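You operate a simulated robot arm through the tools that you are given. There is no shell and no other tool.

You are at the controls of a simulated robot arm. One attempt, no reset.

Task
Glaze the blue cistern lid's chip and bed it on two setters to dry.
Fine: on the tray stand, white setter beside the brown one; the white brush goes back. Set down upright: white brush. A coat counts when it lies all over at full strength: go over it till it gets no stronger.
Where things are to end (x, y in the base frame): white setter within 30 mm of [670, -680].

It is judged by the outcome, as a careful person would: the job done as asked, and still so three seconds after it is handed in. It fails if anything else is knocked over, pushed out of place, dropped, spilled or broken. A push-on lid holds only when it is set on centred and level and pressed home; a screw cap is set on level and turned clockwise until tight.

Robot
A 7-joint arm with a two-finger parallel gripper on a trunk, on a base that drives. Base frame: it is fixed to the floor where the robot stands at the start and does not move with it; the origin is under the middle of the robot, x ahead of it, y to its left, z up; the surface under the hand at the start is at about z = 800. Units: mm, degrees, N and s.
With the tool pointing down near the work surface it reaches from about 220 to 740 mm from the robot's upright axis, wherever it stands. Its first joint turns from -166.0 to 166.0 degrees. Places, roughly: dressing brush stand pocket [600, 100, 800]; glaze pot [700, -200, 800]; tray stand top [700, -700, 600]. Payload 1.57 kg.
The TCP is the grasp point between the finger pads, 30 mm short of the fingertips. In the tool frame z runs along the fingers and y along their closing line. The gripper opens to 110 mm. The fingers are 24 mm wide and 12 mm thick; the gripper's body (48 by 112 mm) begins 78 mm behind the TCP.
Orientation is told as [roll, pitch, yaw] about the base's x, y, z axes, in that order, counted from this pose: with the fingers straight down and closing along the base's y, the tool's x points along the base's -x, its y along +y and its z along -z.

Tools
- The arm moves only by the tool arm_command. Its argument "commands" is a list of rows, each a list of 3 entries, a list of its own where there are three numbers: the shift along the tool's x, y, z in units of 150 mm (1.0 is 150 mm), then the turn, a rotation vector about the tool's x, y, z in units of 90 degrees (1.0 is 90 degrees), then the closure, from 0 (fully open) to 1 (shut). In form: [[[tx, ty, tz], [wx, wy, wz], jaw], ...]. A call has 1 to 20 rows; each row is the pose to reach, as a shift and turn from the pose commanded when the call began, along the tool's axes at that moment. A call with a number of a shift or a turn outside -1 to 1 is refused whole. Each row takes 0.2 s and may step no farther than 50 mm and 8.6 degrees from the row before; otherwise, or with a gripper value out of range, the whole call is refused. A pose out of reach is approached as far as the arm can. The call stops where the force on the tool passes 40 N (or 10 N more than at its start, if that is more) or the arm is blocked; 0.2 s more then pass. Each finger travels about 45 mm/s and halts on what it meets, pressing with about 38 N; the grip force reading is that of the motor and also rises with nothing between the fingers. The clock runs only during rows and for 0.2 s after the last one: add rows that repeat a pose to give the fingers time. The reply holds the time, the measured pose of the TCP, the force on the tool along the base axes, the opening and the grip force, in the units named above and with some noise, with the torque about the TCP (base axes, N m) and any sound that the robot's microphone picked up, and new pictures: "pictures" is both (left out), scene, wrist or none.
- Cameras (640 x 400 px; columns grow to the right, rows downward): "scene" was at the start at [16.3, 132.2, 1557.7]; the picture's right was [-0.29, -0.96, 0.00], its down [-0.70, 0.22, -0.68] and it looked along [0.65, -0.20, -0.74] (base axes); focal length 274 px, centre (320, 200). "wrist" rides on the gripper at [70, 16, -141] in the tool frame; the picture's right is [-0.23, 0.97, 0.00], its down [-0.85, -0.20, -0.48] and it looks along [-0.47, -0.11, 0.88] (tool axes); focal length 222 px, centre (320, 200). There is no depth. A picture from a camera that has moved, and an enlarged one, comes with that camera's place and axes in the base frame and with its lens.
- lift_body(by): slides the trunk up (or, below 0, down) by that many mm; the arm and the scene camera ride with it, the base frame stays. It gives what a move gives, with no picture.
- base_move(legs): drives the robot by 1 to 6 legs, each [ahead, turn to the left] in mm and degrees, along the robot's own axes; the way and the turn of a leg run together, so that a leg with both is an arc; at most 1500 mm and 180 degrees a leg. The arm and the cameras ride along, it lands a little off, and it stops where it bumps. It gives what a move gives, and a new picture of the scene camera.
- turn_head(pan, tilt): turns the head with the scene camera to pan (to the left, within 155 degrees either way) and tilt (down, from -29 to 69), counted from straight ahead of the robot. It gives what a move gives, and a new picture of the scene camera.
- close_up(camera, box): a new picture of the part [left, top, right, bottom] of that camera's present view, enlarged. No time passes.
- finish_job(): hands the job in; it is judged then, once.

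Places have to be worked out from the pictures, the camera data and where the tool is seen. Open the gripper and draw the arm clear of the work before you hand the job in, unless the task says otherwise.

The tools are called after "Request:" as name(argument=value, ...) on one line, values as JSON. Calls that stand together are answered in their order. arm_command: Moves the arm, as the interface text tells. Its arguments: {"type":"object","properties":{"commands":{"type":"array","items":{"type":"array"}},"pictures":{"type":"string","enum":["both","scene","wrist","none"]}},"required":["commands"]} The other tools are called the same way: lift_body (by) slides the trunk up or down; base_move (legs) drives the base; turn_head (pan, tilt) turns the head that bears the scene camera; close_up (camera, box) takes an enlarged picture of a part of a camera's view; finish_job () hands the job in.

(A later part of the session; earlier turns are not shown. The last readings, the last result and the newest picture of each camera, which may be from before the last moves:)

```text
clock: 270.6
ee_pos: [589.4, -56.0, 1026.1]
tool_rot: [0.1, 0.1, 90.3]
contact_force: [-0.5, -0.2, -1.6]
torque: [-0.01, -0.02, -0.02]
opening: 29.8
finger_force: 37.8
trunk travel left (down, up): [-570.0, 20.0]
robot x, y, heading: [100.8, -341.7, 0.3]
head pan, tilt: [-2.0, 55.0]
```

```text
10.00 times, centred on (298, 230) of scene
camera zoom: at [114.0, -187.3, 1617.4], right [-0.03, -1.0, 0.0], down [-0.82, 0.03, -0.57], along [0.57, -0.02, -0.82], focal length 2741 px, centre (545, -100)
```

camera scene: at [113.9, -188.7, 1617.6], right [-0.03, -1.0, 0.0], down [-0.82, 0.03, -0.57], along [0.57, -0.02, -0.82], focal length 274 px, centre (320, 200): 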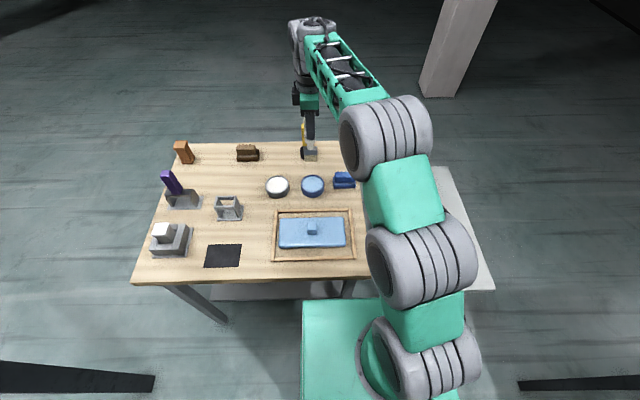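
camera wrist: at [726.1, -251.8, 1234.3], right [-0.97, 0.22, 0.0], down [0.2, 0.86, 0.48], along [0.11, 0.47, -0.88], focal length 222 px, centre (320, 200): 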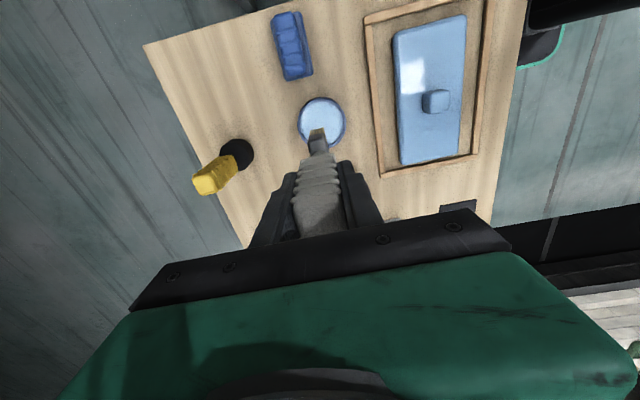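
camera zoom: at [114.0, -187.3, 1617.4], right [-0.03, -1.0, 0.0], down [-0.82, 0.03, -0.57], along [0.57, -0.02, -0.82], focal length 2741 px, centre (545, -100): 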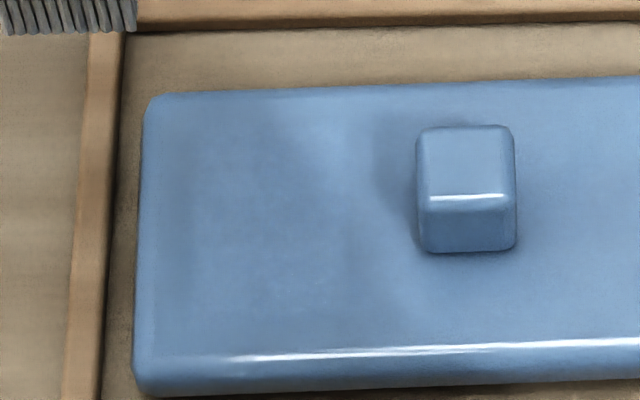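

I'm moving the hand away with smaller rows and taking the same pictures again.

Request:
arm_command(commands=[[[-0.2, -0.05, -0.1], [0, 0, 0], 1], [[-0.4, -0.1, -0.2], [0, 0, 0], 1], [[-0.6, -0.15, -0.3], [0, 0, 0], 1], [[-0.8, -0.2, -0.4], [0, 0, 0], 1], [[-1.0, -0.25, -0.45], [0, 0, 0], 1]], pictures="scene")

Request:
close_up(camera="scene", box=[270, 205, 350, 260])

```text
clock: 271.8
ee_pos: [626.0, 91.6, 1094.5]
tool_rot: [0.2, 0.0, 90.1]
contact_force: [0.1, 0.8, -1.4]
torque: [-0.01, 0.01, 0.0]
opening: 29.6
finger_force: 37.8
trunk travel left (down, up): [-570.0, 20.0]
robot x, y, heading: [103.6, -337.5, 0.2]
head pan, tilt: [-2.0, 55.0]
camera scene: at [114.0, -187.3, 1617.4], right [-0.03, -1.0, 0.0], down [-0.82, 0.03, -0.57], along [0.57, -0.02, -0.82], focal length 274 px, centre (320, 200)
```

scene: 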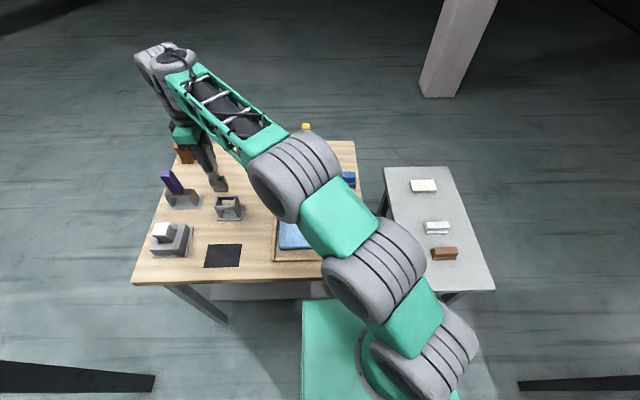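

```text
7.27 times, centred on (310, 232) of scene
camera zoom: at [114.0, -187.3, 1617.4], right [-0.03, -1.0, 0.0], down [-0.82, 0.03, -0.57], along [0.57, -0.02, -0.82], focal length 1994 px, centre (393, -36)
```

zoom: 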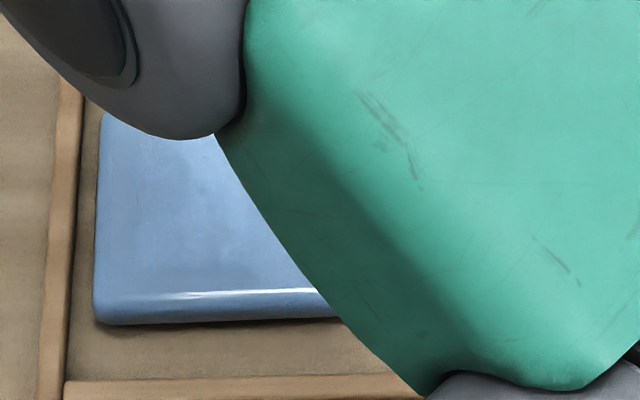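

Now the left part is lit. I'm zooming right in on the stroked area.

Request:
close_up(camera="scene", box=[280, 218, 312, 250])

```text
12.50 times, centred on (296, 234) of scene
camera zoom: at [114.0, -187.3, 1617.4], right [-0.03, -1.0, 0.0], down [-0.82, 0.03, -0.57], along [0.57, -0.02, -0.82], focal length 3427 px, centre (620, -225)
```

zoom: 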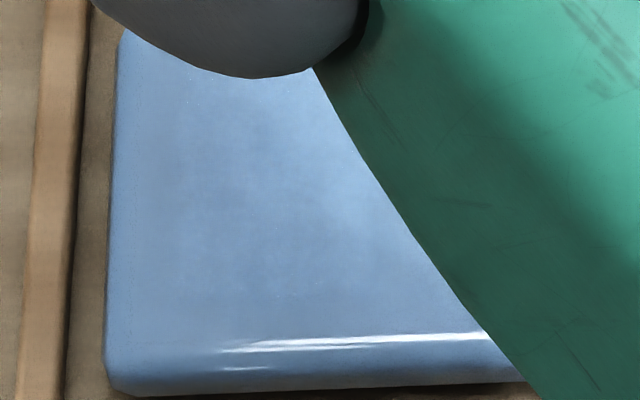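

There's a small second glint low on the front side near the left end. I'm zooming in as far as possible there.

Request:
close_up(camera="scene", box=[278, 240, 302, 255])

Request:
close_up(camera="scene", box=[300, 238, 324, 253])

```text
16.00 times, centred on (290, 248) of scene
camera zoom: at [114.0, -187.3, 1617.4], right [-0.03, -1.0, 0.0], down [-0.82, 0.03, -0.57], along [0.57, -0.02, -0.82], focal length 4386 px, centre (800, -560)
```

zoom: 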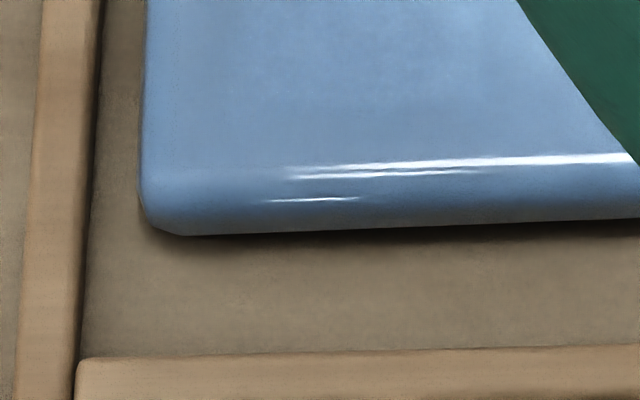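

```text
16.00 times, centred on (312, 246) of scene
camera zoom: at [114.0, -187.3, 1617.4], right [-0.03, -1.0, 0.0], down [-0.82, 0.03, -0.57], along [0.57, -0.02, -0.82], focal length 4386 px, centre (448, -528)
```

zoom: 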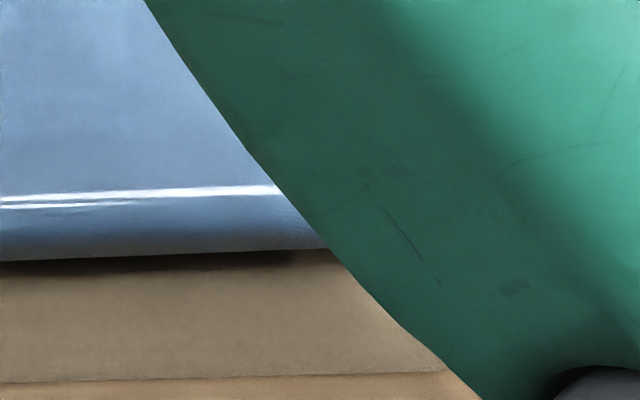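

Those are only reflections. I'll look at the stroked area from above with the wrist camera, in case a thin first coat is there but faint.

Request:
arm_command(commands=[[[0.25, 0.1, 0.05], [0, 0, 0], 1], [[0.5, 0.2, 0.1], [0, 0, 0], 1], [[0.75, 0.3, 0.15], [0, 0, 0], 1], [[0.95, 0.4, 0.2], [0, 0, 0], 1]], pictures="wrist")

Request:
close_up(camera="wrist", box=[240, 0, 480, 180])

```text
clock: 272.8
ee_pos: [567.9, -47.9, 1068.3]
tool_rot: [0.1, -0.1, 90.1]
contact_force: [0.0, -0.2, -2.0]
torque: [-0.01, 0.0, -0.02]
opening: 29.9
finger_force: 38.4
trunk travel left (down, up): [-570.0, 20.0]
robot x, y, heading: [103.8, -342.8, 0.1]
head pan, tilt: [-2.0, 55.0]
camera wrist: at [551.7, -118.2, 1210.8], right [-0.97, 0.22, 0.0], down [0.2, 0.85, 0.48], along [0.11, 0.47, -0.88], focal length 222 px, centre (320, 200)
```

wrist: 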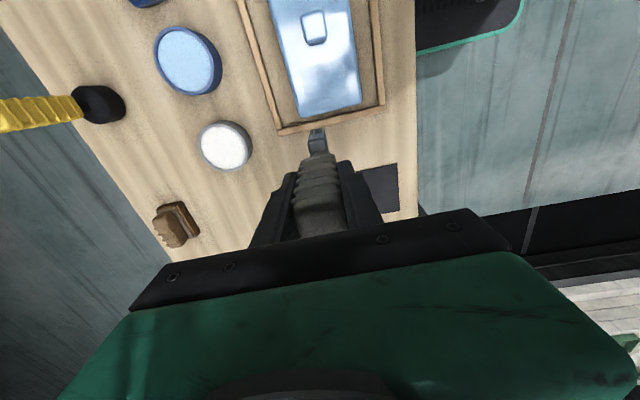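

```text
2.22 times, centred on (360, 90) of wrist
camera zoom: at [551.7, -118.2, 1210.8], right [-0.97, 0.22, 0.0], down [0.2, 0.85, 0.48], along [0.11, 0.47, -0.88], focal length 494 px, centre (231, 444)
```

zoom: 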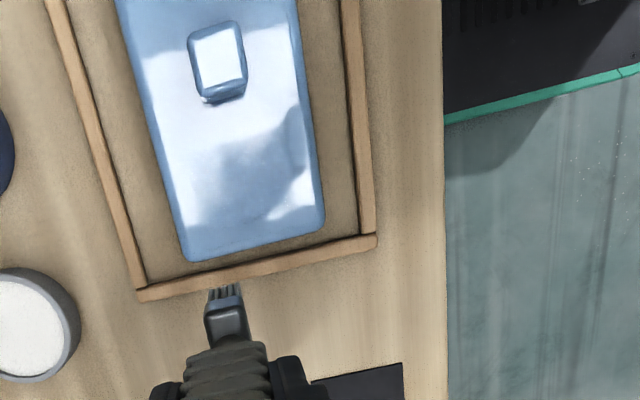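

Reflections dominate from above. I'm moving the hand well to the right, so nothing shades the lid, and taking a clean head picture of the whole lid.

Request:
arm_command(commands=[[[0.3, 0, 0], [0, 0, 0], 1], [[0.6, 0, 0], [0, 0, 0], 1], [[0.9, 0, 0], [0, 0, 0], 1], [[1.0, 0, 0], [0, 0, 0], 1]], pictures="none")

Request:
arm_command(commands=[[[0.3, 0, 0], [0, 0, 0], 1], [[0.6, 0, 0], [0, 0, 0], 1], [[0.9, 0, 0], [0, 0, 0], 1], [[1.0, 0, 0], [0, 0, 0], 1]], pictures="none")

Request:
arm_command(commands=[[[0.3, 0, 0], [0, 0, 0], 1], [[0.6, 0, 0], [0, 0, 0], 1], [[0.9, 0, 0], [0, 0, 0], 1], [[1.0, 0, 0], [0, 0, 0], 1]], pictures="scene")

Request:
close_up(camera="scene", box=[265, 200, 375, 270])

```text
clock: 273.8
ee_pos: [568.7, -201.2, 1068.8]
tool_rot: [0.0, -0.1, 90.1]
contact_force: [-0.1, -0.2, -1.5]
torque: [0.0, 0.01, -0.03]
opening: 29.8
finger_force: 38.3
trunk travel left (down, up): [-570.0, 20.0]
robot x, y, heading: [101.6, -338.5, 0.3]
head pan, tilt: [-2.0, 55.0]
```

```text
clock: 274.8
ee_pos: [569.1, -349.3, 1069.1]
tool_rot: [0.0, -0.1, 90.1]
contact_force: [0.0, -0.3, -1.3]
torque: [0.0, -0.04, 0.0]
opening: 29.6
finger_force: 37.8
trunk travel left (down, up): [-570.0, 20.0]
robot x, y, heading: [101.2, -339.8, 0.2]
head pan, tilt: [-2.0, 55.0]
```

```text
clock: 275.8
ee_pos: [569.0, -500.7, 1066.8]
tool_rot: [0.0, -0.2, 90.1]
contact_force: [0.3, -0.3, -1.4]
torque: [0.0, 0.0, -0.02]
opening: 29.5
finger_force: 38.0
trunk travel left (down, up): [-570.0, 20.0]
robot x, y, heading: [101.2, -340.9, 0.1]
head pan, tilt: [-2.0, 55.0]
camera scene: at [113.6, -188.6, 1617.6], right [-0.03, -1.0, 0.0], down [-0.82, 0.03, -0.57], along [0.57, -0.02, -0.82], focal length 274 px, centre (320, 200)
```

scene: 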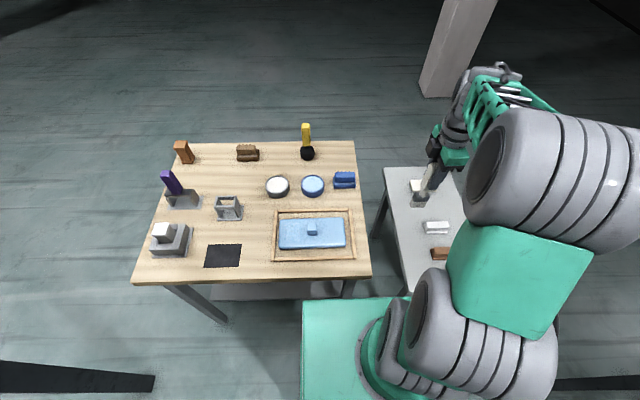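

```text
5.71 times, centred on (320, 235) of scene
camera zoom: at [113.6, -188.6, 1617.6], right [-0.03, -1.0, 0.0], down [-0.82, 0.03, -0.57], along [0.57, -0.02, -0.82], focal length 1566 px, centre (320, 0)
```

zoom: 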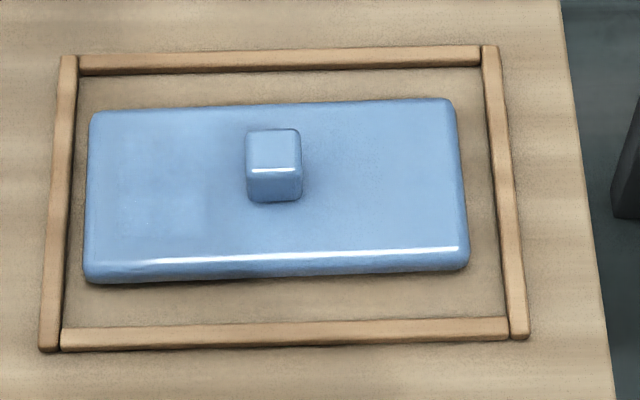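

With no shadow, a faint darker patch seems to lie on the lid's left half. I'm zooming in there and, for comparison, on the right half.

Request:
close_up(camera="scene", box=[276, 215, 320, 252])

Request:
close_up(camera="scene", box=[312, 215, 356, 252])

```text
10.81 times, centred on (298, 234) of scene
camera zoom: at [113.6, -188.6, 1617.6], right [-0.03, -1.0, 0.0], down [-0.82, 0.03, -0.57], along [0.57, -0.02, -0.82], focal length 2964 px, centre (558, -162)
```

zoom: 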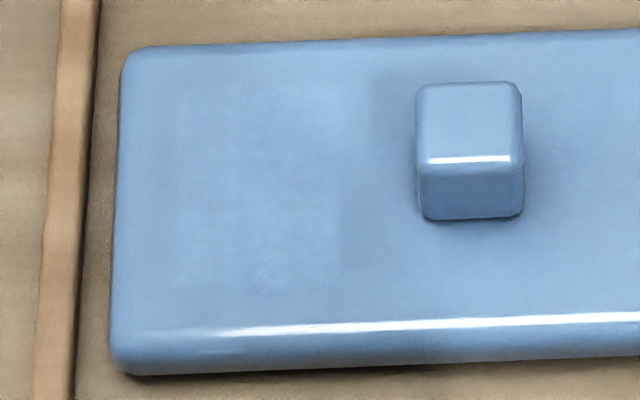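

```text
10.81 times, centred on (334, 234) of scene
camera zoom: at [113.6, -188.6, 1617.6], right [-0.03, -1.0, 0.0], down [-0.82, 0.03, -0.57], along [0.57, -0.02, -0.82], focal length 2964 px, centre (169, -162)
```

zoom: 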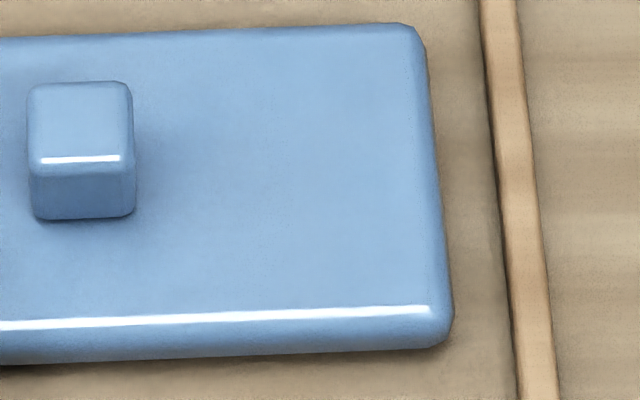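

There it is: a faint rectangular patch about x 509–580, y -138 to -87 on the left half, just where I stroked. I'm zooming in on it further to see whether it's my coat or the chip itself.

Request:
close_up(camera="scene", box=[280, 218, 306, 246])

Request:
close_up(camera="scene", box=[276, 236, 300, 256])

```text
14.29 times, centred on (293, 232) of scene
camera zoom: at [113.6, -188.6, 1617.6], right [-0.03, -1.0, 0.0], down [-0.82, 0.03, -0.57], along [0.57, -0.02, -0.82], focal length 3916 px, centre (706, -257)
```

zoom: 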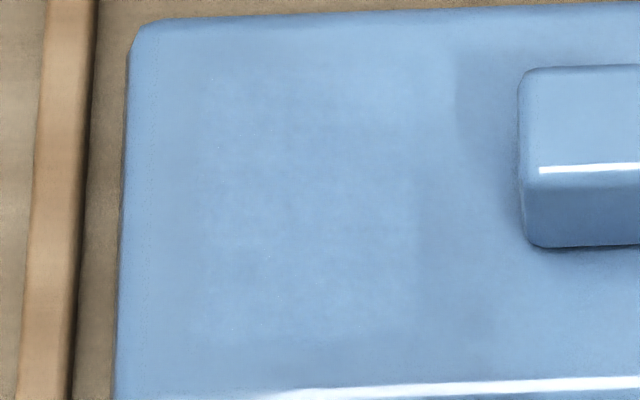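

```text
16.00 times, centred on (288, 246) of scene
camera zoom: at [113.6, -188.6, 1617.6], right [-0.03, -1.0, 0.0], down [-0.82, 0.03, -0.57], along [0.57, -0.02, -0.82], focal length 4386 px, centre (832, -536)
```

zoom: 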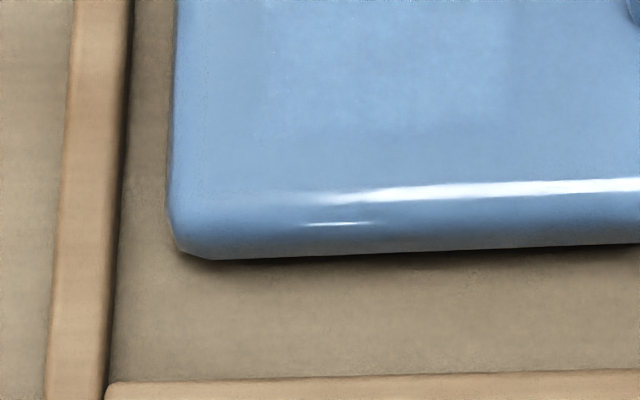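

The patch is slightly paler than its surroundings: a first thin coat. To learn whether it's bounded by the chip or just by my stroke, I'll make a second pass shifted left and longer. I'm moving back over the lid.

Request:
arm_command(commands=[[[-0.3, 0, 0], [0, 0, 0], 1], [[-0.6, 0, 0], [0, 0, 0], 1], [[-0.9, 0, 0], [0, 0, 0], 1], [[-1.0, 0, 0], [0, 0, 0], 1]], pictures="none")

Request:
arm_command(commands=[[[-0.3, 0, 0], [0, 0, 0], 1], [[-0.6, 0, 0], [0, 0, 0], 1], [[-0.9, -0.05, 0], [0, 0, 0], 1], [[-1.0, -0.1, 0], [0, 0, 0], 1]], pictures="none")

Request:
arm_command(commands=[[[-0.3, -0.05, 0.1], [0, 0, 0], 1], [[-0.5, -0.09, 0.25], [0, 0, 0], 1], [[-0.65, -0.12, 0.45], [0, 0, 0], 1], [[-0.65, -0.12, 0.6], [0, 0, 0], 1]], pictures="none")

Request:
close_up(camera="scene", box=[260, 180, 360, 260])

```text
clock: 276.8
ee_pos: [569.3, -348.8, 1066.0]
tool_rot: [0.0, 0.0, 90.1]
contact_force: [-0.5, 0.9, -1.7]
torque: [0.01, 0.02, 0.0]
opening: 29.6
finger_force: 37.6
trunk travel left (down, up): [-570.0, 20.0]
robot x, y, heading: [101.2, -340.6, 0.0]
head pan, tilt: [-2.0, 55.0]
```

```text
clock: 277.8
ee_pos: [581.9, -199.1, 1067.6]
tool_rot: [-0.1, -0.1, 90.1]
contact_force: [-0.5, 0.5, -1.5]
torque: [-0.01, -0.04, 0.02]
opening: 29.9
finger_force: 37.6
trunk travel left (down, up): [-570.0, 20.0]
robot x, y, heading: [103.3, -341.8, 0.2]
head pan, tilt: [-2.0, 55.0]
```

```text
clock: 278.8
ee_pos: [603.1, -104.7, 978.0]
tool_rot: [0.0, 0.0, 90.1]
contact_force: [0.4, 0.2, -1.5]
torque: [-0.01, -0.06, -0.01]
opening: 29.4
finger_force: 38.4
trunk travel left (down, up): [-570.0, 20.0]
robot x, y, heading: [101.3, -341.4, 0.2]
head pan, tilt: [-2.0, 55.0]
```

```text
5.00 times, centred on (310, 220) of scene
camera zoom: at [113.9, -187.8, 1617.5], right [-0.03, -1.0, 0.0], down [-0.82, 0.03, -0.57], along [0.57, -0.02, -0.82], focal length 1371 px, centre (370, 100)
```

zoom: 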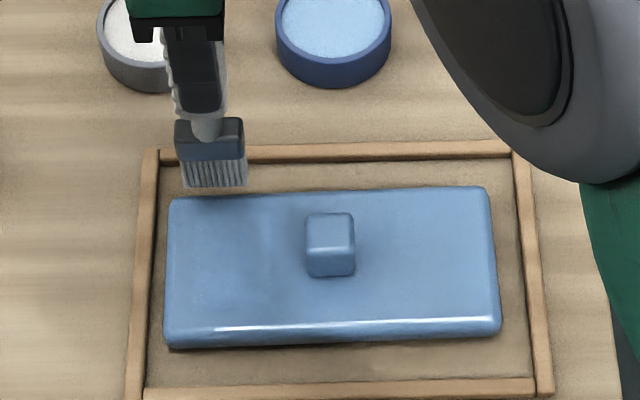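

I'm lowering at the lid's far edge and making a full-width stroke towards the robot.

Request:
arm_command(commands=[[[0, 0.06, 0.05], [0, 0, 0], 1], [[0, 0.06, 0.09], [0, 0, 0], 1]], pictures="none")

Request:
arm_command(commands=[[[0, 0.07, 0], [0, 0, 0], 1], [[0, 0.14, 0], [0, 0, 0], 1], [[0, 0.21, 0], [0, 0, 0], 1], [[0, 0.28, 0], [0, 0, 0], 1], [[0, 0.35, 0], [0, 0, 0], 1], [[0, 0.42, 0], [0, 0, 0], 1], [[0, 0.49, 0], [0, 0, 0], 1], [[0, 0.56, 0], [0, 0, 0], 1]], pictures="none")

```text
clock: 279.4
ee_pos: [591.7, -103.3, 964.8]
tool_rot: [0.1, 0.0, 90.0]
contact_force: [-0.4, -0.5, -2.2]
torque: [0.01, -0.01, 0.0]
opening: 29.4
finger_force: 37.6
trunk travel left (down, up): [-570.0, 20.0]
robot x, y, heading: [102.7, -339.8, 0.1]
head pan, tilt: [-2.0, 55.0]
```

```text
clock: 281.2
ee_pos: [508.5, -102.6, 962.4]
tool_rot: [0.0, 0.0, 90.0]
contact_force: [-0.5, 0.7, -2.0]
torque: [0.03, -0.02, 0.03]
opening: 30.0
finger_force: 37.8
trunk travel left (down, up): [-570.0, 20.0]
robot x, y, heading: [102.2, -337.6, 0.1]
head pan, tilt: [-2.0, 55.0]
```

That pass didn't quite touch. I'm lowering 2 mm and stroking back.

Request:
arm_command(commands=[[[0, 0, 0.013], [0, 0, 0], 1], [[0, -0.07, 0.013], [0, 0, 0], 1], [[0, -0.14, 0.013], [0, 0, 0], 1]], pictures="none")

Request:
arm_command(commands=[[[0, -0.07, 0], [0, 0, 0], 1], [[0, -0.14, 0], [0, 0, 0], 1], [[0, -0.21, 0], [0, 0, 0], 1], [[0, -0.28, 0], [0, 0, 0], 1], [[0, -0.35, 0], [0, 0, 0], 1], [[0, -0.42, 0], [0, 0, 0], 1]], pictures="none")

```text
clock: 282.0
ee_pos: [527.7, -101.9, 963.8]
tool_rot: [-0.1, -0.1, 90.2]
contact_force: [-10.2, -0.1, 20.5]
torque: [0.19, 1.42, 0.0]
opening: 29.6
finger_force: 37.5
trunk travel left (down, up): [-570.0, 20.0]
robot x, y, heading: [98.8, -341.3, 0.4]
head pan, tilt: [-2.0, 55.0]
```

```text
clock: 283.4
ee_pos: [590.6, -103.7, 962.4]
tool_rot: [-0.1, -0.1, 90.1]
contact_force: [-8.5, 0.4, 10.3]
torque: [0.17, 1.22, 0.06]
opening: 29.5
finger_force: 38.1
trunk travel left (down, up): [-570.0, 20.0]
robot x, y, heading: [100.7, -343.2, 0.4]
head pan, tilt: [-2.0, 55.0]
```

Contact was good on that pass. I'm lifting and moving right to look at the lid unshaded.

Request:
arm_command(commands=[[[0, 0, -0.1], [0, 0, 0], 1], [[0, 0, -0.4], [0, 0, 0], 1], [[0.15, 0, -0.65], [0, 0, 0], 1], [[0.4, 0, -0.7], [0, 0, 0], 1], [[0.7, 0, -0.7], [0, 0, 0], 1], [[1.0, 0, -0.7], [0, 0, 0], 1]], pictures="none")

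Request:
arm_command(commands=[[[0.3, 0, 0], [0, 0, 0], 1], [[0.6, 0, 0], [0, 0, 0], 1], [[0.9, 0, 0], [0, 0, 0], 1], [[1.0, 0, 0], [0, 0, 0], 1]], pictures="none")

Request:
arm_command(commands=[[[0.3, 0, 0], [0, 0, 0], 1], [[0.6, 0, 0], [0, 0, 0], 1], [[0.9, 0, 0], [0, 0, 0], 1], [[1.0, 0, 0], [0, 0, 0], 1]], pictures="none")

Request:
close_up(camera="scene", box=[276, 215, 320, 252])

Request:
close_up(camera="scene", box=[270, 205, 360, 262])

```text
clock: 284.8
ee_pos: [589.3, -252.1, 1065.4]
tool_rot: [-0.1, -0.1, 90.1]
contact_force: [-0.3, 0.0, -2.8]
torque: [0.03, 0.01, 0.03]
opening: 29.6
finger_force: 37.7
trunk travel left (down, up): [-570.0, 20.0]
robot x, y, heading: [100.4, -339.9, 0.2]
head pan, tilt: [-2.0, 55.0]
```

```text
clock: 285.8
ee_pos: [594.4, -404.1, 1067.6]
tool_rot: [0.0, 0.0, 90.2]
contact_force: [0.2, -1.0, -1.1]
torque: [-0.01, -0.03, 0.02]
opening: 29.8
finger_force: 38.2
trunk travel left (down, up): [-570.0, 20.0]
robot x, y, heading: [99.8, -342.0, 0.4]
head pan, tilt: [-2.0, 55.0]
```

```text
clock: 286.8
ee_pos: [593.8, -553.9, 1068.5]
tool_rot: [0.0, -0.1, 90.2]
contact_force: [-0.4, 0.3, -1.7]
torque: [0.01, -0.02, 0.02]
opening: 29.6
finger_force: 38.1
trunk travel left (down, up): [-570.0, 20.0]
robot x, y, heading: [104.9, -339.6, 0.2]
head pan, tilt: [-2.0, 55.0]
```

```text
10.81 times, centred on (298, 234) of scene
camera zoom: at [113.7, -188.6, 1617.6], right [-0.03, -1.0, 0.0], down [-0.82, 0.03, -0.57], along [0.57, -0.02, -0.82], focal length 2964 px, centre (558, -162)
```

zoom: 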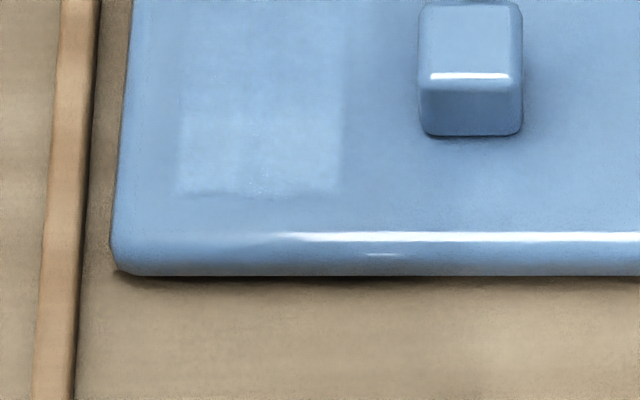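

```text
7.02 times, centred on (315, 234) of scene
camera zoom: at [113.7, -188.6, 1617.6], right [-0.03, -1.0, 0.0], down [-0.82, 0.03, -0.57], along [0.57, -0.02, -0.82], focal length 1924 px, centre (355, -35)
```

zoom: 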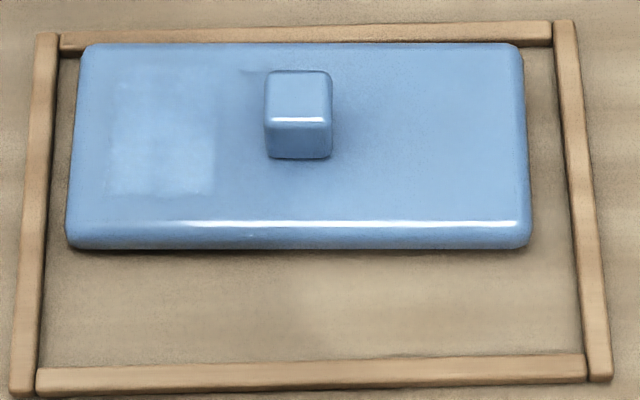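

Now it's clear: a pale rectangle with fixed bounds has appeared on the lid's left end, even though my second pass was shifted. So that's the chip, about 67 × 49 mm, only showing as the coat builds. My push also slid the lid about 25 mm within its frame, so I'll press more lightly. Checking the brush's load first.

Request:
close_up(camera="scene", box=[390, 110, 490, 220])

Request:
close_up(camera="scene", box=[278, 205, 310, 240])

```text
3.64 times, centred on (440, 165) of scene
camera zoom: at [113.7, -188.6, 1617.6], right [-0.03, -1.0, 0.0], down [-0.82, 0.03, -0.57], along [0.57, -0.02, -0.82], focal length 997 px, centre (-116, 327)
```

zoom: 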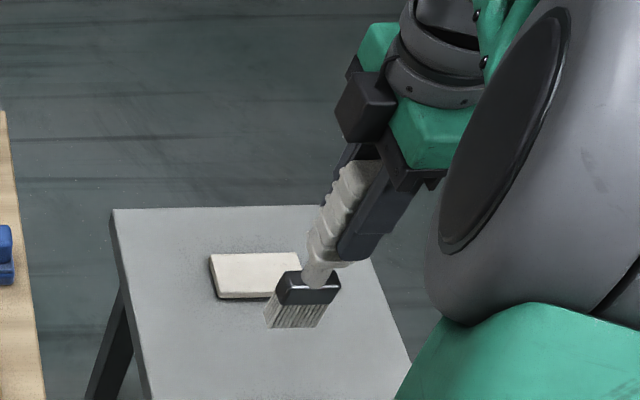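

```text
11.43 times, centred on (294, 222) of scene
camera zoom: at [113.7, -188.6, 1617.6], right [-0.03, -1.0, 0.0], down [-0.82, 0.03, -0.57], along [0.57, -0.02, -0.82], focal length 3133 px, centre (617, -57)
```

zoom: 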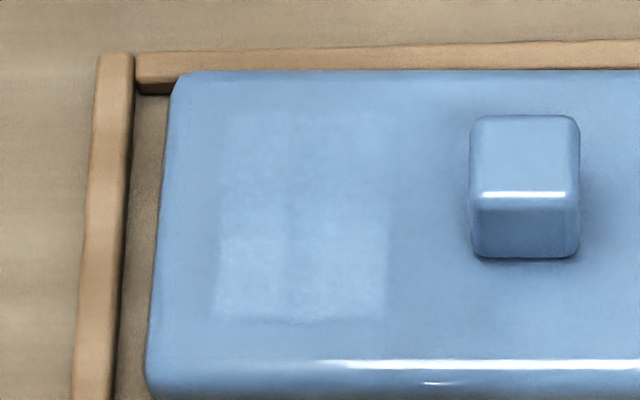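

The chip spans roughly x 543–612, y -136 to -85, and parts of it are already paler. The brush is still loaded. I'm returning to lay more coats in two overlapping lanes with light pressure.

Request:
arm_command(commands=[[[-0.3, 0, 0], [0, 0, 0], 1], [[-0.6, 0, 0], [0, 0, 0], 1], [[-0.9, 0, 0], [0, 0, 0], 1], [[-1.0, 0, 0], [0, 0, 0], 1]], pictures="none")

Request:
arm_command(commands=[[[-0.3, 0, 0], [0, 0, 0], 1], [[-0.6, 0, 0], [0, 0, 0], 1], [[-0.9, -0.05, 0], [0, 0, 0], 1], [[-1.0, -0.1, 0], [0, 0, 0], 1]], pictures="none")

Request:
arm_command(commands=[[[-0.3, 0, 0.1], [0, 0, 0], 1], [[-0.6, 0, 0.2], [0, 0, 0], 1], [[-0.9, 0, 0.35], [0, 0, 0], 1], [[-0.97, 0, 0.55], [0, 0, 0], 1], [[-0.97, 0, 0.66], [0, 0, 0], 1]], pictures="none")

```text
clock: 287.8
ee_pos: [594.2, -403.4, 1069.1]
tool_rot: [0.0, 0.0, 90.2]
contact_force: [0.2, -0.1, -1.4]
torque: [0.01, -0.01, 0.0]
opening: 29.9
finger_force: 38.1
trunk travel left (down, up): [-570.0, 20.0]
robot x, y, heading: [102.5, -340.7, 0.0]
head pan, tilt: [-2.0, 55.0]
```

```text
clock: 288.8
ee_pos: [607.9, -251.5, 1068.4]
tool_rot: [0.1, -0.1, 90.0]
contact_force: [0.1, -0.4, -1.1]
torque: [-0.01, -0.01, 0.02]
opening: 29.5
finger_force: 38.4
trunk travel left (down, up): [-570.0, 20.0]
robot x, y, heading: [101.4, -340.2, -0.1]
head pan, tilt: [-2.0, 55.0]
```

```text
refused: row 3 steps farther than a row can; nothing moved
```

Request:
arm_command(commands=[[[-0.25, 0, 0.1], [0, 0, 0], 1], [[-0.5, 0, 0.2], [0, 0, 0], 1], [[-0.75, 0, 0.3], [0, 0, 0], 1], [[-0.95, 0, 0.45], [0, 0, 0], 1], [[-0.96, 0, 0.6], [0, 0, 0], 1], [[-0.96, 0, 0.66], [0, 0, 0], 1]], pictures="none")

Request:
arm_command(commands=[[[0, 0, 0.01], [0, 0, 0], 1], [[0, 0, 0.015], [0, 0, 0], 1]], pictures="none")

```text
clock: 290.2
ee_pos: [608.7, -109.1, 964.4]
tool_rot: [0.0, -0.1, 90.1]
contact_force: [-0.3, 0.0, -1.7]
torque: [-0.02, 0.04, -0.02]
opening: 29.7
finger_force: 38.1
trunk travel left (down, up): [-570.0, 20.0]
robot x, y, heading: [101.9, -341.1, 0.2]
head pan, tilt: [-2.0, 55.0]
```

```text
clock: 290.8
ee_pos: [607.1, -109.8, 964.5]
tool_rot: [0.0, -0.1, 90.2]
contact_force: [-0.1, 0.2, -1.2]
torque: [0.01, 0.03, 0.02]
opening: 29.6
finger_force: 38.3
trunk travel left (down, up): [-570.0, 20.0]
robot x, y, heading: [97.9, -340.8, 0.5]
head pan, tilt: [-2.0, 55.0]
```

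Request:
arm_command(commands=[[[0, 0, 0.01], [0, 0, 0], 1]], pictures="none")

Request:
arm_command(commands=[[[0, 0, 0.008], [0, 0, 0], 1]], pictures="none")

Request:
arm_command(commands=[[[0, 0, 0.007], [0, 0, 0], 1]], pictures="none")

```text
clock: 291.2
ee_pos: [607.4, -110.2, 964.3]
tool_rot: [0.0, 0.1, 90.1]
contact_force: [-0.1, -0.1, -1.3]
torque: [-0.02, 0.06, -0.01]
opening: 29.6
finger_force: 37.9
trunk travel left (down, up): [-570.0, 20.0]
robot x, y, heading: [100.3, -340.8, 0.3]
head pan, tilt: [-2.0, 55.0]
```

```text
clock: 291.6
ee_pos: [607.0, -108.9, 961.9]
tool_rot: [0.0, -0.1, 90.2]
contact_force: [0.8, -0.3, -2.0]
torque: [0.03, 0.03, 0.01]
opening: 30.1
finger_force: 37.9
trunk travel left (down, up): [-570.0, 20.0]
robot x, y, heading: [101.4, -340.9, 0.2]
head pan, tilt: [-2.0, 55.0]
```

```text
clock: 292.0
ee_pos: [607.7, -108.8, 960.9]
tool_rot: [0.0, -0.2, 90.1]
contact_force: [-1.1, -1.7, 4.6]
torque: [-0.18, 0.24, 0.03]
opening: 29.8
finger_force: 38.2
trunk travel left (down, up): [-570.0, 20.0]
robot x, y, heading: [102.5, -338.9, 0.0]
head pan, tilt: [-2.0, 55.0]
```

Light contact (about 6 N). I'm stroking lane A towards the robot.

Request:
arm_command(commands=[[[0, 0.065, 0], [0, 0, 0], 1], [[0, 0.13, 0], [0, 0, 0], 1], [[0, 0.195, 0], [0, 0, 0], 1], [[0, 0.26, 0], [0, 0, 0], 1], [[0, 0.325, 0], [0, 0, 0], 1], [[0, 0.39, 0], [0, 0, 0], 1], [[0, 0.455, 0], [0, 0, 0], 1]], pictures="none")

Request:
close_up(camera="scene", box=[270, 200, 330, 250])

```text
clock: 293.6
ee_pos: [539.2, -107.5, 963.6]
tool_rot: [0.0, 0.0, 90.3]
contact_force: [0.1, 0.9, -1.6]
torque: [-0.01, -0.01, 0.02]
opening: 29.5
finger_force: 37.3
trunk travel left (down, up): [-570.0, 20.0]
robot x, y, heading: [102.6, -340.5, 0.2]
head pan, tilt: [-2.0, 55.0]
```

```text
8.00 times, centred on (300, 225) of scene
camera zoom: at [113.4, -188.2, 1617.5], right [-0.03, -1.0, 0.0], down [-0.82, 0.03, -0.57], along [0.57, -0.02, -0.82], focal length 2193 px, centre (480, 0)
```

zoom: 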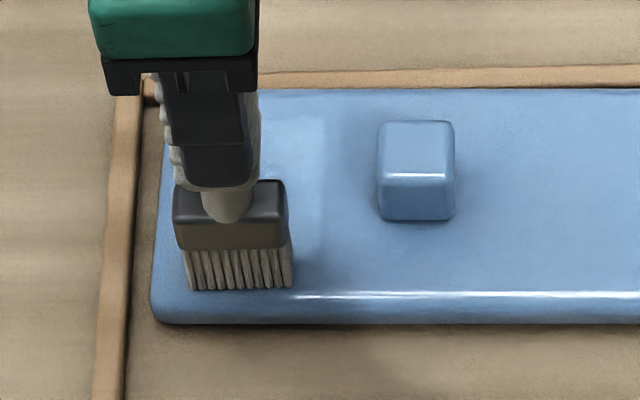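

Contact faded towards the end. I'm lowering 1 mm and stroking back.

Request:
arm_command(commands=[[[0, 0, 0.008], [0, 0, 0], 1], [[0, -0.065, 0.008], [0, 0, 0], 1], [[0, -0.13, 0.008], [0, 0, 0], 1], [[0, -0.195, 0.008], [0, 0, 0], 1]], pictures="none")

Request:
arm_command(commands=[[[0, -0.065, 0], [0, 0, 0], 1], [[0, -0.13, 0], [0, 0, 0], 1], [[0, -0.195, 0], [0, 0, 0], 1], [[0, -0.26, 0], [0, 0, 0], 1]], pictures="none")

```text
clock: 294.6
ee_pos: [566.2, -108.7, 962.8]
tool_rot: [0.0, -0.1, 90.2]
contact_force: [-12.8, 0.4, 15.2]
torque: [0.25, 1.66, 0.16]
opening: 29.8
finger_force: 37.8
trunk travel left (down, up): [-570.0, 20.0]
robot x, y, heading: [103.4, -340.2, 0.0]
head pan, tilt: [-2.0, 55.0]
```

```text
clock: 295.6
ee_pos: [607.6, -108.9, 961.7]
tool_rot: [-0.2, -0.1, 90.1]
contact_force: [-10.2, 1.3, 13.9]
torque: [0.16, 1.33, -0.02]
opening: 29.6
finger_force: 37.6
trunk travel left (down, up): [-570.0, 20.0]
robot x, y, heading: [102.3, -340.8, 0.1]
head pan, tilt: [-2.0, 55.0]
```

Contact was firm on that push stroke. I'm shifting to lane B (15 mm right), pulling back along it, then pushing again.

Request:
arm_command(commands=[[[0, 0, -0.04], [0, 0, 0], 1], [[0.1, 0, -0.04], [0, 0, 0], 1], [[0.1, 0, 0], [0, 0, 0], 1], [[0.1, 0.065, 0], [0, 0, 0], 1], [[0.1, 0.13, 0], [0, 0, 0], 1], [[0.1, 0.195, 0], [0, 0, 0], 1], [[0.1, 0.26, 0], [0, 0, 0], 1], [[0.1, 0.325, 0], [0, 0, 0], 1], [[0.1, 0.39, 0], [0, 0, 0], 1], [[0.1, 0.455, 0], [0, 0, 0], 1]], pictures="none")

Request:
arm_command(commands=[[[0, -0.065, 0], [0, 0, 0], 1], [[0, -0.13, 0], [0, 0, 0], 1], [[0, -0.195, 0], [0, 0, 0], 1], [[0, -0.26, 0], [0, 0, 0], 1], [[0, -0.325, 0], [0, 0, 0], 1], [[0, -0.39, 0], [0, 0, 0], 1], [[0, -0.455, 0], [0, 0, 0], 1]], pictures="none")

Request:
close_up(camera="scene", box=[270, 200, 330, 250])

```text
clock: 297.8
ee_pos: [539.2, -122.3, 962.8]
tool_rot: [-0.2, -0.2, 90.2]
contact_force: [7.1, 0.2, 21.1]
torque: [0.02, -0.85, 0.01]
opening: 29.8
finger_force: 38.2
trunk travel left (down, up): [-570.0, 20.0]
robot x, y, heading: [100.5, -341.1, 0.4]
head pan, tilt: [-2.0, 55.0]
```

```text
clock: 298.5
ee_pos: [557.5, -126.0, 962.1]
tool_rot: [0.2, -0.1, 90.1]
contact_force: [-6.0, -4.3, 15.6]
torque: [-0.65, 0.65, -0.05]
opening: 29.7
finger_force: 38.0
trunk travel left (down, up): [-570.0, 20.0]
robot x, y, heading: [100.2, -342.9, 0.7]
head pan, tilt: [-2.0, 55.0]
stopped in row 3: the force on the tool passed its limit at 42 N (the readings are from after the stop); the commanded pose is now the measured one
```

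```text
8.00 times, centred on (300, 225) of scene
camera zoom: at [110.5, -189.2, 1617.4], right [-0.03, -1.0, 0.0], down [-0.82, 0.03, -0.57], along [0.57, -0.02, -0.82], focal length 2193 px, centre (480, 0)
```

zoom: 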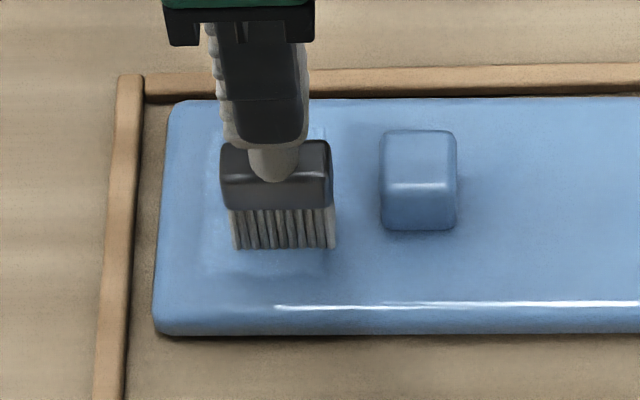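

That pressed too hard (42 N stop). I'm raising 2 mm and finishing the push stroke more lightly.

Request:
arm_command(commands=[[[0, 0, -0.012], [0, 0, 0], 1], [[0, -0.065, -0.012], [0, 0, 0], 1], [[0, -0.13, -0.012], [0, 0, 0], 1], [[0, -0.195, -0.012], [0, 0, 0], 1], [[0, -0.26, -0.012], [0, 0, 0], 1], [[0, -0.325, -0.012], [0, 0, 0], 1]], pictures="none")

```text
clock: 299.9
ee_pos: [605.6, -125.2, 961.7]
tool_rot: [0.3, 0.2, 90.1]
contact_force: [-0.4, -0.6, -1.1]
torque: [-0.02, 0.0, -0.01]
opening: 29.6
finger_force: 37.8
trunk travel left (down, up): [-570.0, 20.0]
robot x, y, heading: [103.6, -343.2, 0.6]
head pan, tilt: [-2.0, 55.0]
```

I'm lifting away to check how the coat looks now.

Request:
arm_command(commands=[[[0, 0, -0.2], [0.0033, -0.0022, 0], 1], [[0, 0, -0.45], [0.0033, -0.0022, 0], 1], [[0.2, 0, -0.65], [0.0033, -0.0022, 0], 1], [[0.5, 0, -0.65], [0.0033, -0.0022, 0], 1], [[0.8, 0, -0.65], [0.0033, -0.0022, 0], 1], [[1.0, 0, -0.65], [0.0033, -0.0022, 0], 1]], pictures="none")

Request:
arm_command(commands=[[[0.3, 0, 0], [0, 0, 0], 1], [[0.6, 0, 0], [0, 0, 0], 1], [[0.9, 0, 0], [0, 0, 0], 1], [[1.0, 0, 0], [0, 0, 0], 1]], pictures="none")

Request:
close_up(camera="scene", box=[276, 200, 316, 245])

Request:
close_up(camera="scene", box=[265, 195, 375, 270])

```text
clock: 301.3
ee_pos: [602.8, -275.1, 1058.2]
tool_rot: [0.1, -0.2, 90.2]
contact_force: [-0.3, -1.0, -1.4]
torque: [0.02, -0.01, 0.02]
opening: 29.9
finger_force: 37.5
trunk travel left (down, up): [-570.0, 20.0]
robot x, y, heading: [100.9, -340.3, 0.3]
head pan, tilt: [-2.0, 55.0]
```

```text
clock: 302.3
ee_pos: [605.9, -426.0, 1060.2]
tool_rot: [0.0, -0.1, 90.1]
contact_force: [-0.2, -0.1, -1.7]
torque: [0.01, 0.01, -0.01]
opening: 29.9
finger_force: 38.2
trunk travel left (down, up): [-570.0, 20.0]
robot x, y, heading: [100.4, -337.6, 0.4]
head pan, tilt: [-2.0, 55.0]
```

```text
8.89 times, centred on (296, 222) of scene
camera zoom: at [113.0, -188.6, 1617.6], right [-0.03, -1.0, 0.0], down [-0.82, 0.03, -0.57], along [0.57, -0.02, -0.82], focal length 2437 px, centre (533, 0)
```

zoom: 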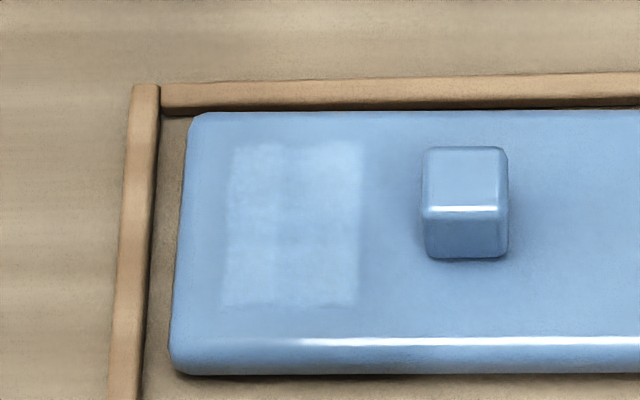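

```text
5.33 times, centred on (320, 232) of scene
camera zoom: at [113.0, -188.6, 1617.6], right [-0.03, -1.0, 0.0], down [-0.82, 0.03, -0.57], along [0.57, -0.02, -0.82], focal length 1462 px, centre (320, 27)
```

zoom: 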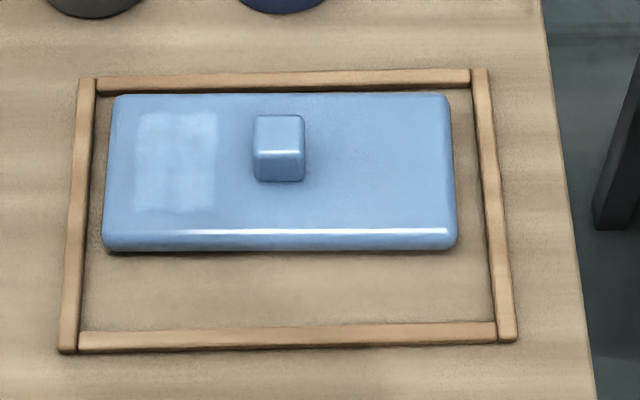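

The coat shows plainly now: a pale rectangle at x 536–609, y -139 to -87, still uneven along a cross in the middle. I'll dip the brush again and then lay more passes.

Request:
arm_command(commands=[[[-0.2, -0.11, 0], [0, 0, 0], 1], [[-0.4, -0.22, 0], [0, 0, 0], 1], [[-0.6, -0.33, 0], [0, 0, 0], 1], [[-0.8, -0.44, 0], [0, 0, 0], 1], [[-1.0, -0.55, 0], [0, 0, 0], 1]], pictures="none")

Request:
arm_command(commands=[[[-0.2, -0.11, 0.1], [0, 0, 0], 1], [[-0.4, -0.22, 0.2], [0, 0, 0], 1], [[-0.6, -0.33, 0.35], [0, 0, 0], 1], [[-0.6, -0.33, 0.48], [0, 0, 0], 1]], pictures="none")

Request:
close_up(camera="scene", box=[280, 130, 350, 210])

```text
clock: 303.5
ee_pos: [688.4, -269.4, 1055.9]
tool_rot: [0.0, -0.1, 90.1]
contact_force: [0.0, 0.4, -1.9]
torque: [-0.01, -0.02, 0.0]
opening: 29.9
finger_force: 38.5
trunk travel left (down, up): [-570.0, 20.0]
robot x, y, heading: [99.8, -342.2, 0.4]
head pan, tilt: [-2.0, 55.0]
```

```text
clock: 304.5
ee_pos: [738.7, -180.2, 987.6]
tool_rot: [0.0, -0.1, 90.2]
contact_force: [-0.9, 0.5, -1.6]
torque: [-0.01, -0.01, 0.0]
opening: 29.8
finger_force: 38.3
trunk travel left (down, up): [-570.0, 20.0]
robot x, y, heading: [101.8, -341.3, 0.2]
head pan, tilt: [-2.0, 55.0]
```

```text
5.00 times, centred on (315, 170) of scene
camera zoom: at [113.5, -187.9, 1617.6], right [-0.03, -1.0, 0.0], down [-0.82, 0.02, -0.57], along [0.57, -0.02, -0.82], focal length 1371 px, centre (345, 350)
```

zoom: 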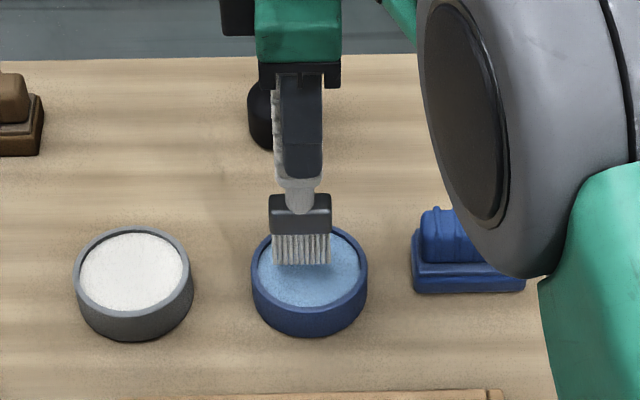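

I'm centring and dipping gently.

Request:
arm_command(commands=[[[0.03, 0, 0.05], [0, 0, 0], 1], [[0.03, 0, 0.09], [0, 0, 0], 1]], pictures="none")

Request:
arm_command(commands=[[[0, 0, 0.015], [0, 0, 0], 1]], pictures="none")

Request:
arm_command(commands=[[[0, 0, 0.01], [0, 0, 0], 1]], pictures="none")

Request:
arm_command(commands=[[[0, 0, 0.01], [0, 0, 0], 1]], pictures="none")

```text
clock: 305.1
ee_pos: [738.1, -186.9, 972.5]
tool_rot: [0.0, -0.2, 90.1]
contact_force: [-0.5, 0.3, -1.4]
torque: [0.02, -0.04, 0.01]
opening: 29.6
finger_force: 38.2
trunk travel left (down, up): [-570.0, 20.0]
robot x, y, heading: [100.7, -338.9, 0.4]
head pan, tilt: [-2.0, 55.0]
```

```text
clock: 305.5
ee_pos: [739.1, -187.0, 970.6]
tool_rot: [0.0, -0.1, 90.1]
contact_force: [-0.2, 0.2, -1.0]
torque: [-0.01, -0.04, -0.02]
opening: 29.6
finger_force: 37.9
trunk travel left (down, up): [-570.0, 20.0]
robot x, y, heading: [101.2, -341.0, 0.5]
head pan, tilt: [-2.0, 55.0]
```

```text
clock: 305.9
ee_pos: [738.4, -187.9, 969.1]
tool_rot: [0.0, -0.2, 90.1]
contact_force: [0.3, 0.4, -0.1]
torque: [0.02, -0.02, -0.01]
opening: 29.7
finger_force: 38.2
trunk travel left (down, up): [-570.0, 20.0]
robot x, y, heading: [100.8, -339.9, 0.5]
head pan, tilt: [-2.0, 55.0]
```

```text
clock: 306.3
ee_pos: [738.8, -187.8, 970.2]
tool_rot: [0.0, -0.1, 90.0]
contact_force: [-5.4, -0.8, 7.0]
torque: [-0.41, 0.76, -0.13]
opening: 29.5
finger_force: 37.7
trunk travel left (down, up): [-570.0, 20.0]
robot x, y, heading: [100.0, -340.0, 0.2]
head pan, tilt: [-2.0, 55.0]
```

Dipped. I'm raising and moving to the chip's near edge, lane A.

Request:
arm_command(commands=[[[0, 0, -0.2], [0, 0, 0], 1], [[0, 0, -0.4], [0, 0, 0], 1], [[-0.12, 0.25, -0.4], [0, 0, 0], 1], [[-0.25, 0.5, -0.4], [0, 0, 0], 1], [[-0.37, 0.75, -0.4], [0, 0, 0], 1], [[-0.5, 1.0, -0.4], [0, 0, 0], 1]], pictures="none")

Request:
arm_command(commands=[[[0, 0.2, 0.1], [0, 0, 0], 1], [[0, 0.36, 0.25], [0, 0, 0], 1], [[0, 0.36, 0.4], [0, 0, 0], 1]], pictures="none")

Request:
arm_command(commands=[[[0, 0, 0.015], [0, 0, 0], 1]], pictures="none")

Request:
arm_command(commands=[[[0, 0, 0.01], [0, 0, 0], 1]], pictures="none")

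```text
clock: 307.7
ee_pos: [585.1, -117.8, 1027.2]
tool_rot: [-0.2, -0.1, 90.2]
contact_force: [0.3, 1.2, -0.8]
torque: [0.0, -0.01, -0.03]
opening: 29.9
finger_force: 38.3
trunk travel left (down, up): [-570.0, 20.0]
robot x, y, heading: [101.2, -341.9, 0.4]
head pan, tilt: [-2.0, 55.0]
```

```text
clock: 308.5
ee_pos: [535.5, -113.5, 966.9]
tool_rot: [0.1, -0.1, 90.1]
contact_force: [0.4, -0.3, -1.0]
torque: [-0.01, 0.04, 0.02]
opening: 29.5
finger_force: 38.3
trunk travel left (down, up): [-570.0, 20.0]
robot x, y, heading: [101.7, -336.9, 0.3]
head pan, tilt: [-2.0, 55.0]
```

```text
clock: 308.9
ee_pos: [534.3, -113.9, 965.6]
tool_rot: [0.0, 0.0, 90.1]
contact_force: [0.1, 0.2, -0.5]
torque: [0.01, 0.02, -0.03]
opening: 30.0
finger_force: 38.1
trunk travel left (down, up): [-570.0, 20.0]
robot x, y, heading: [103.0, -340.3, 0.1]
head pan, tilt: [-2.0, 55.0]
```

```text
clock: 309.3
ee_pos: [534.2, -115.5, 963.8]
tool_rot: [0.0, -0.1, 90.1]
contact_force: [0.2, 0.4, -1.2]
torque: [0.02, -0.01, -0.01]
opening: 29.8
finger_force: 38.1
trunk travel left (down, up): [-570.0, 20.0]
robot x, y, heading: [101.1, -340.7, 0.3]
head pan, tilt: [-2.0, 55.0]
```

Request:
arm_command(commands=[[[0, 0, 0.007], [0, 0, 0], 1]], pictures="none")

Request:
arm_command(commands=[[[0, 0, 0.007], [0, 0, 0], 1]], pictures="none")

```text
clock: 309.7
ee_pos: [535.3, -113.8, 961.8]
tool_rot: [0.0, 0.0, 90.2]
contact_force: [0.2, -1.0, -1.8]
torque: [0.0, 0.01, 0.0]
opening: 29.5
finger_force: 37.7
trunk travel left (down, up): [-570.0, 20.0]
robot x, y, heading: [98.2, -338.7, 0.3]
head pan, tilt: [-2.0, 55.0]
```

```text
clock: 310.1
ee_pos: [535.9, -113.8, 963.0]
tool_rot: [0.0, -0.1, 90.2]
contact_force: [-0.3, -0.4, -2.7]
torque: [0.01, -0.01, 0.0]
opening: 29.7
finger_force: 38.4
trunk travel left (down, up): [-570.0, 20.0]
robot x, y, heading: [99.2, -339.5, 0.4]
head pan, tilt: [-2.0, 55.0]
```

Request:
arm_command(commands=[[[0, 0, 0.007], [0, 0, 0], 1]], pictures="none")

Request:
arm_command(commands=[[[0, 0, 0.006], [0, 0, 0], 1]], pictures="none")

```text
clock: 310.5
ee_pos: [536.7, -114.3, 962.0]
tool_rot: [0.0, -0.1, 90.1]
contact_force: [-0.5, -0.1, -0.6]
torque: [0.04, 0.11, 0.01]
opening: 29.7
finger_force: 38.2
trunk travel left (down, up): [-570.0, 20.0]
robot x, y, heading: [101.7, -340.1, 0.4]
head pan, tilt: [-2.0, 55.0]
```

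```text
clock: 310.9
ee_pos: [536.0, -114.9, 962.5]
tool_rot: [-0.1, -0.3, 90.2]
contact_force: [-1.6, -0.3, 8.9]
torque: [-0.08, 0.32, -0.02]
opening: 29.8
finger_force: 38.3
trunk travel left (down, up): [-570.0, 20.0]
robot x, y, heading: [103.4, -339.2, 0.2]
head pan, tilt: [-2.0, 55.0]
```

Touching at about 9 N. I'm easing up slightly and making the push stroke over the full chip in lane A.

Request:
arm_command(commands=[[[0, -0.063, -0.003], [0, 0, 0], 1], [[0, -0.126, -0.003], [0, 0, 0], 1], [[0, -0.189, -0.003], [0, 0, 0], 1], [[0, -0.252, -0.003], [0, 0, 0], 1], [[0, -0.315, -0.003], [0, 0, 0], 1], [[0, -0.378, -0.003], [0, 0, 0], 1], [[0, -0.44, -0.003], [0, 0, 0], 1], [[0, -0.5, -0.003], [0, 0, 0], 1]], pictures="none")

Request:
arm_command(commands=[[[0, 0.063, 0], [0, 0, 0], 1], [[0, 0.126, 0], [0, 0, 0], 1], [[0, 0.189, 0], [0, 0, 0], 1], [[0, 0.252, 0], [0, 0, 0], 1], [[0, 0.315, 0], [0, 0, 0], 1], [[0, 0.378, 0], [0, 0, 0], 1], [[0, 0.44, 0], [0, 0, 0], 1], [[0, 0.5, 0], [0, 0, 0], 1]], pictures="none")

```text
clock: 312.7
ee_pos: [612.7, -114.5, 963.9]
tool_rot: [0.0, -0.1, 90.2]
contact_force: [-0.8, -1.2, -1.2]
torque: [-0.02, -0.02, -0.02]
opening: 29.8
finger_force: 38.8
trunk travel left (down, up): [-570.0, 20.0]
robot x, y, heading: [105.1, -340.5, 0.4]
head pan, tilt: [-2.0, 55.0]
```

```text
clock: 314.5
ee_pos: [536.9, -115.9, 961.7]
tool_rot: [-0.1, -0.1, 90.1]
contact_force: [0.7, -1.2, 1.6]
torque: [-0.12, -0.07, -0.01]
opening: 29.6
finger_force: 38.1
trunk travel left (down, up): [-570.0, 20.0]
robot x, y, heading: [99.4, -340.8, 0.3]
head pan, tilt: [-2.0, 55.0]
```

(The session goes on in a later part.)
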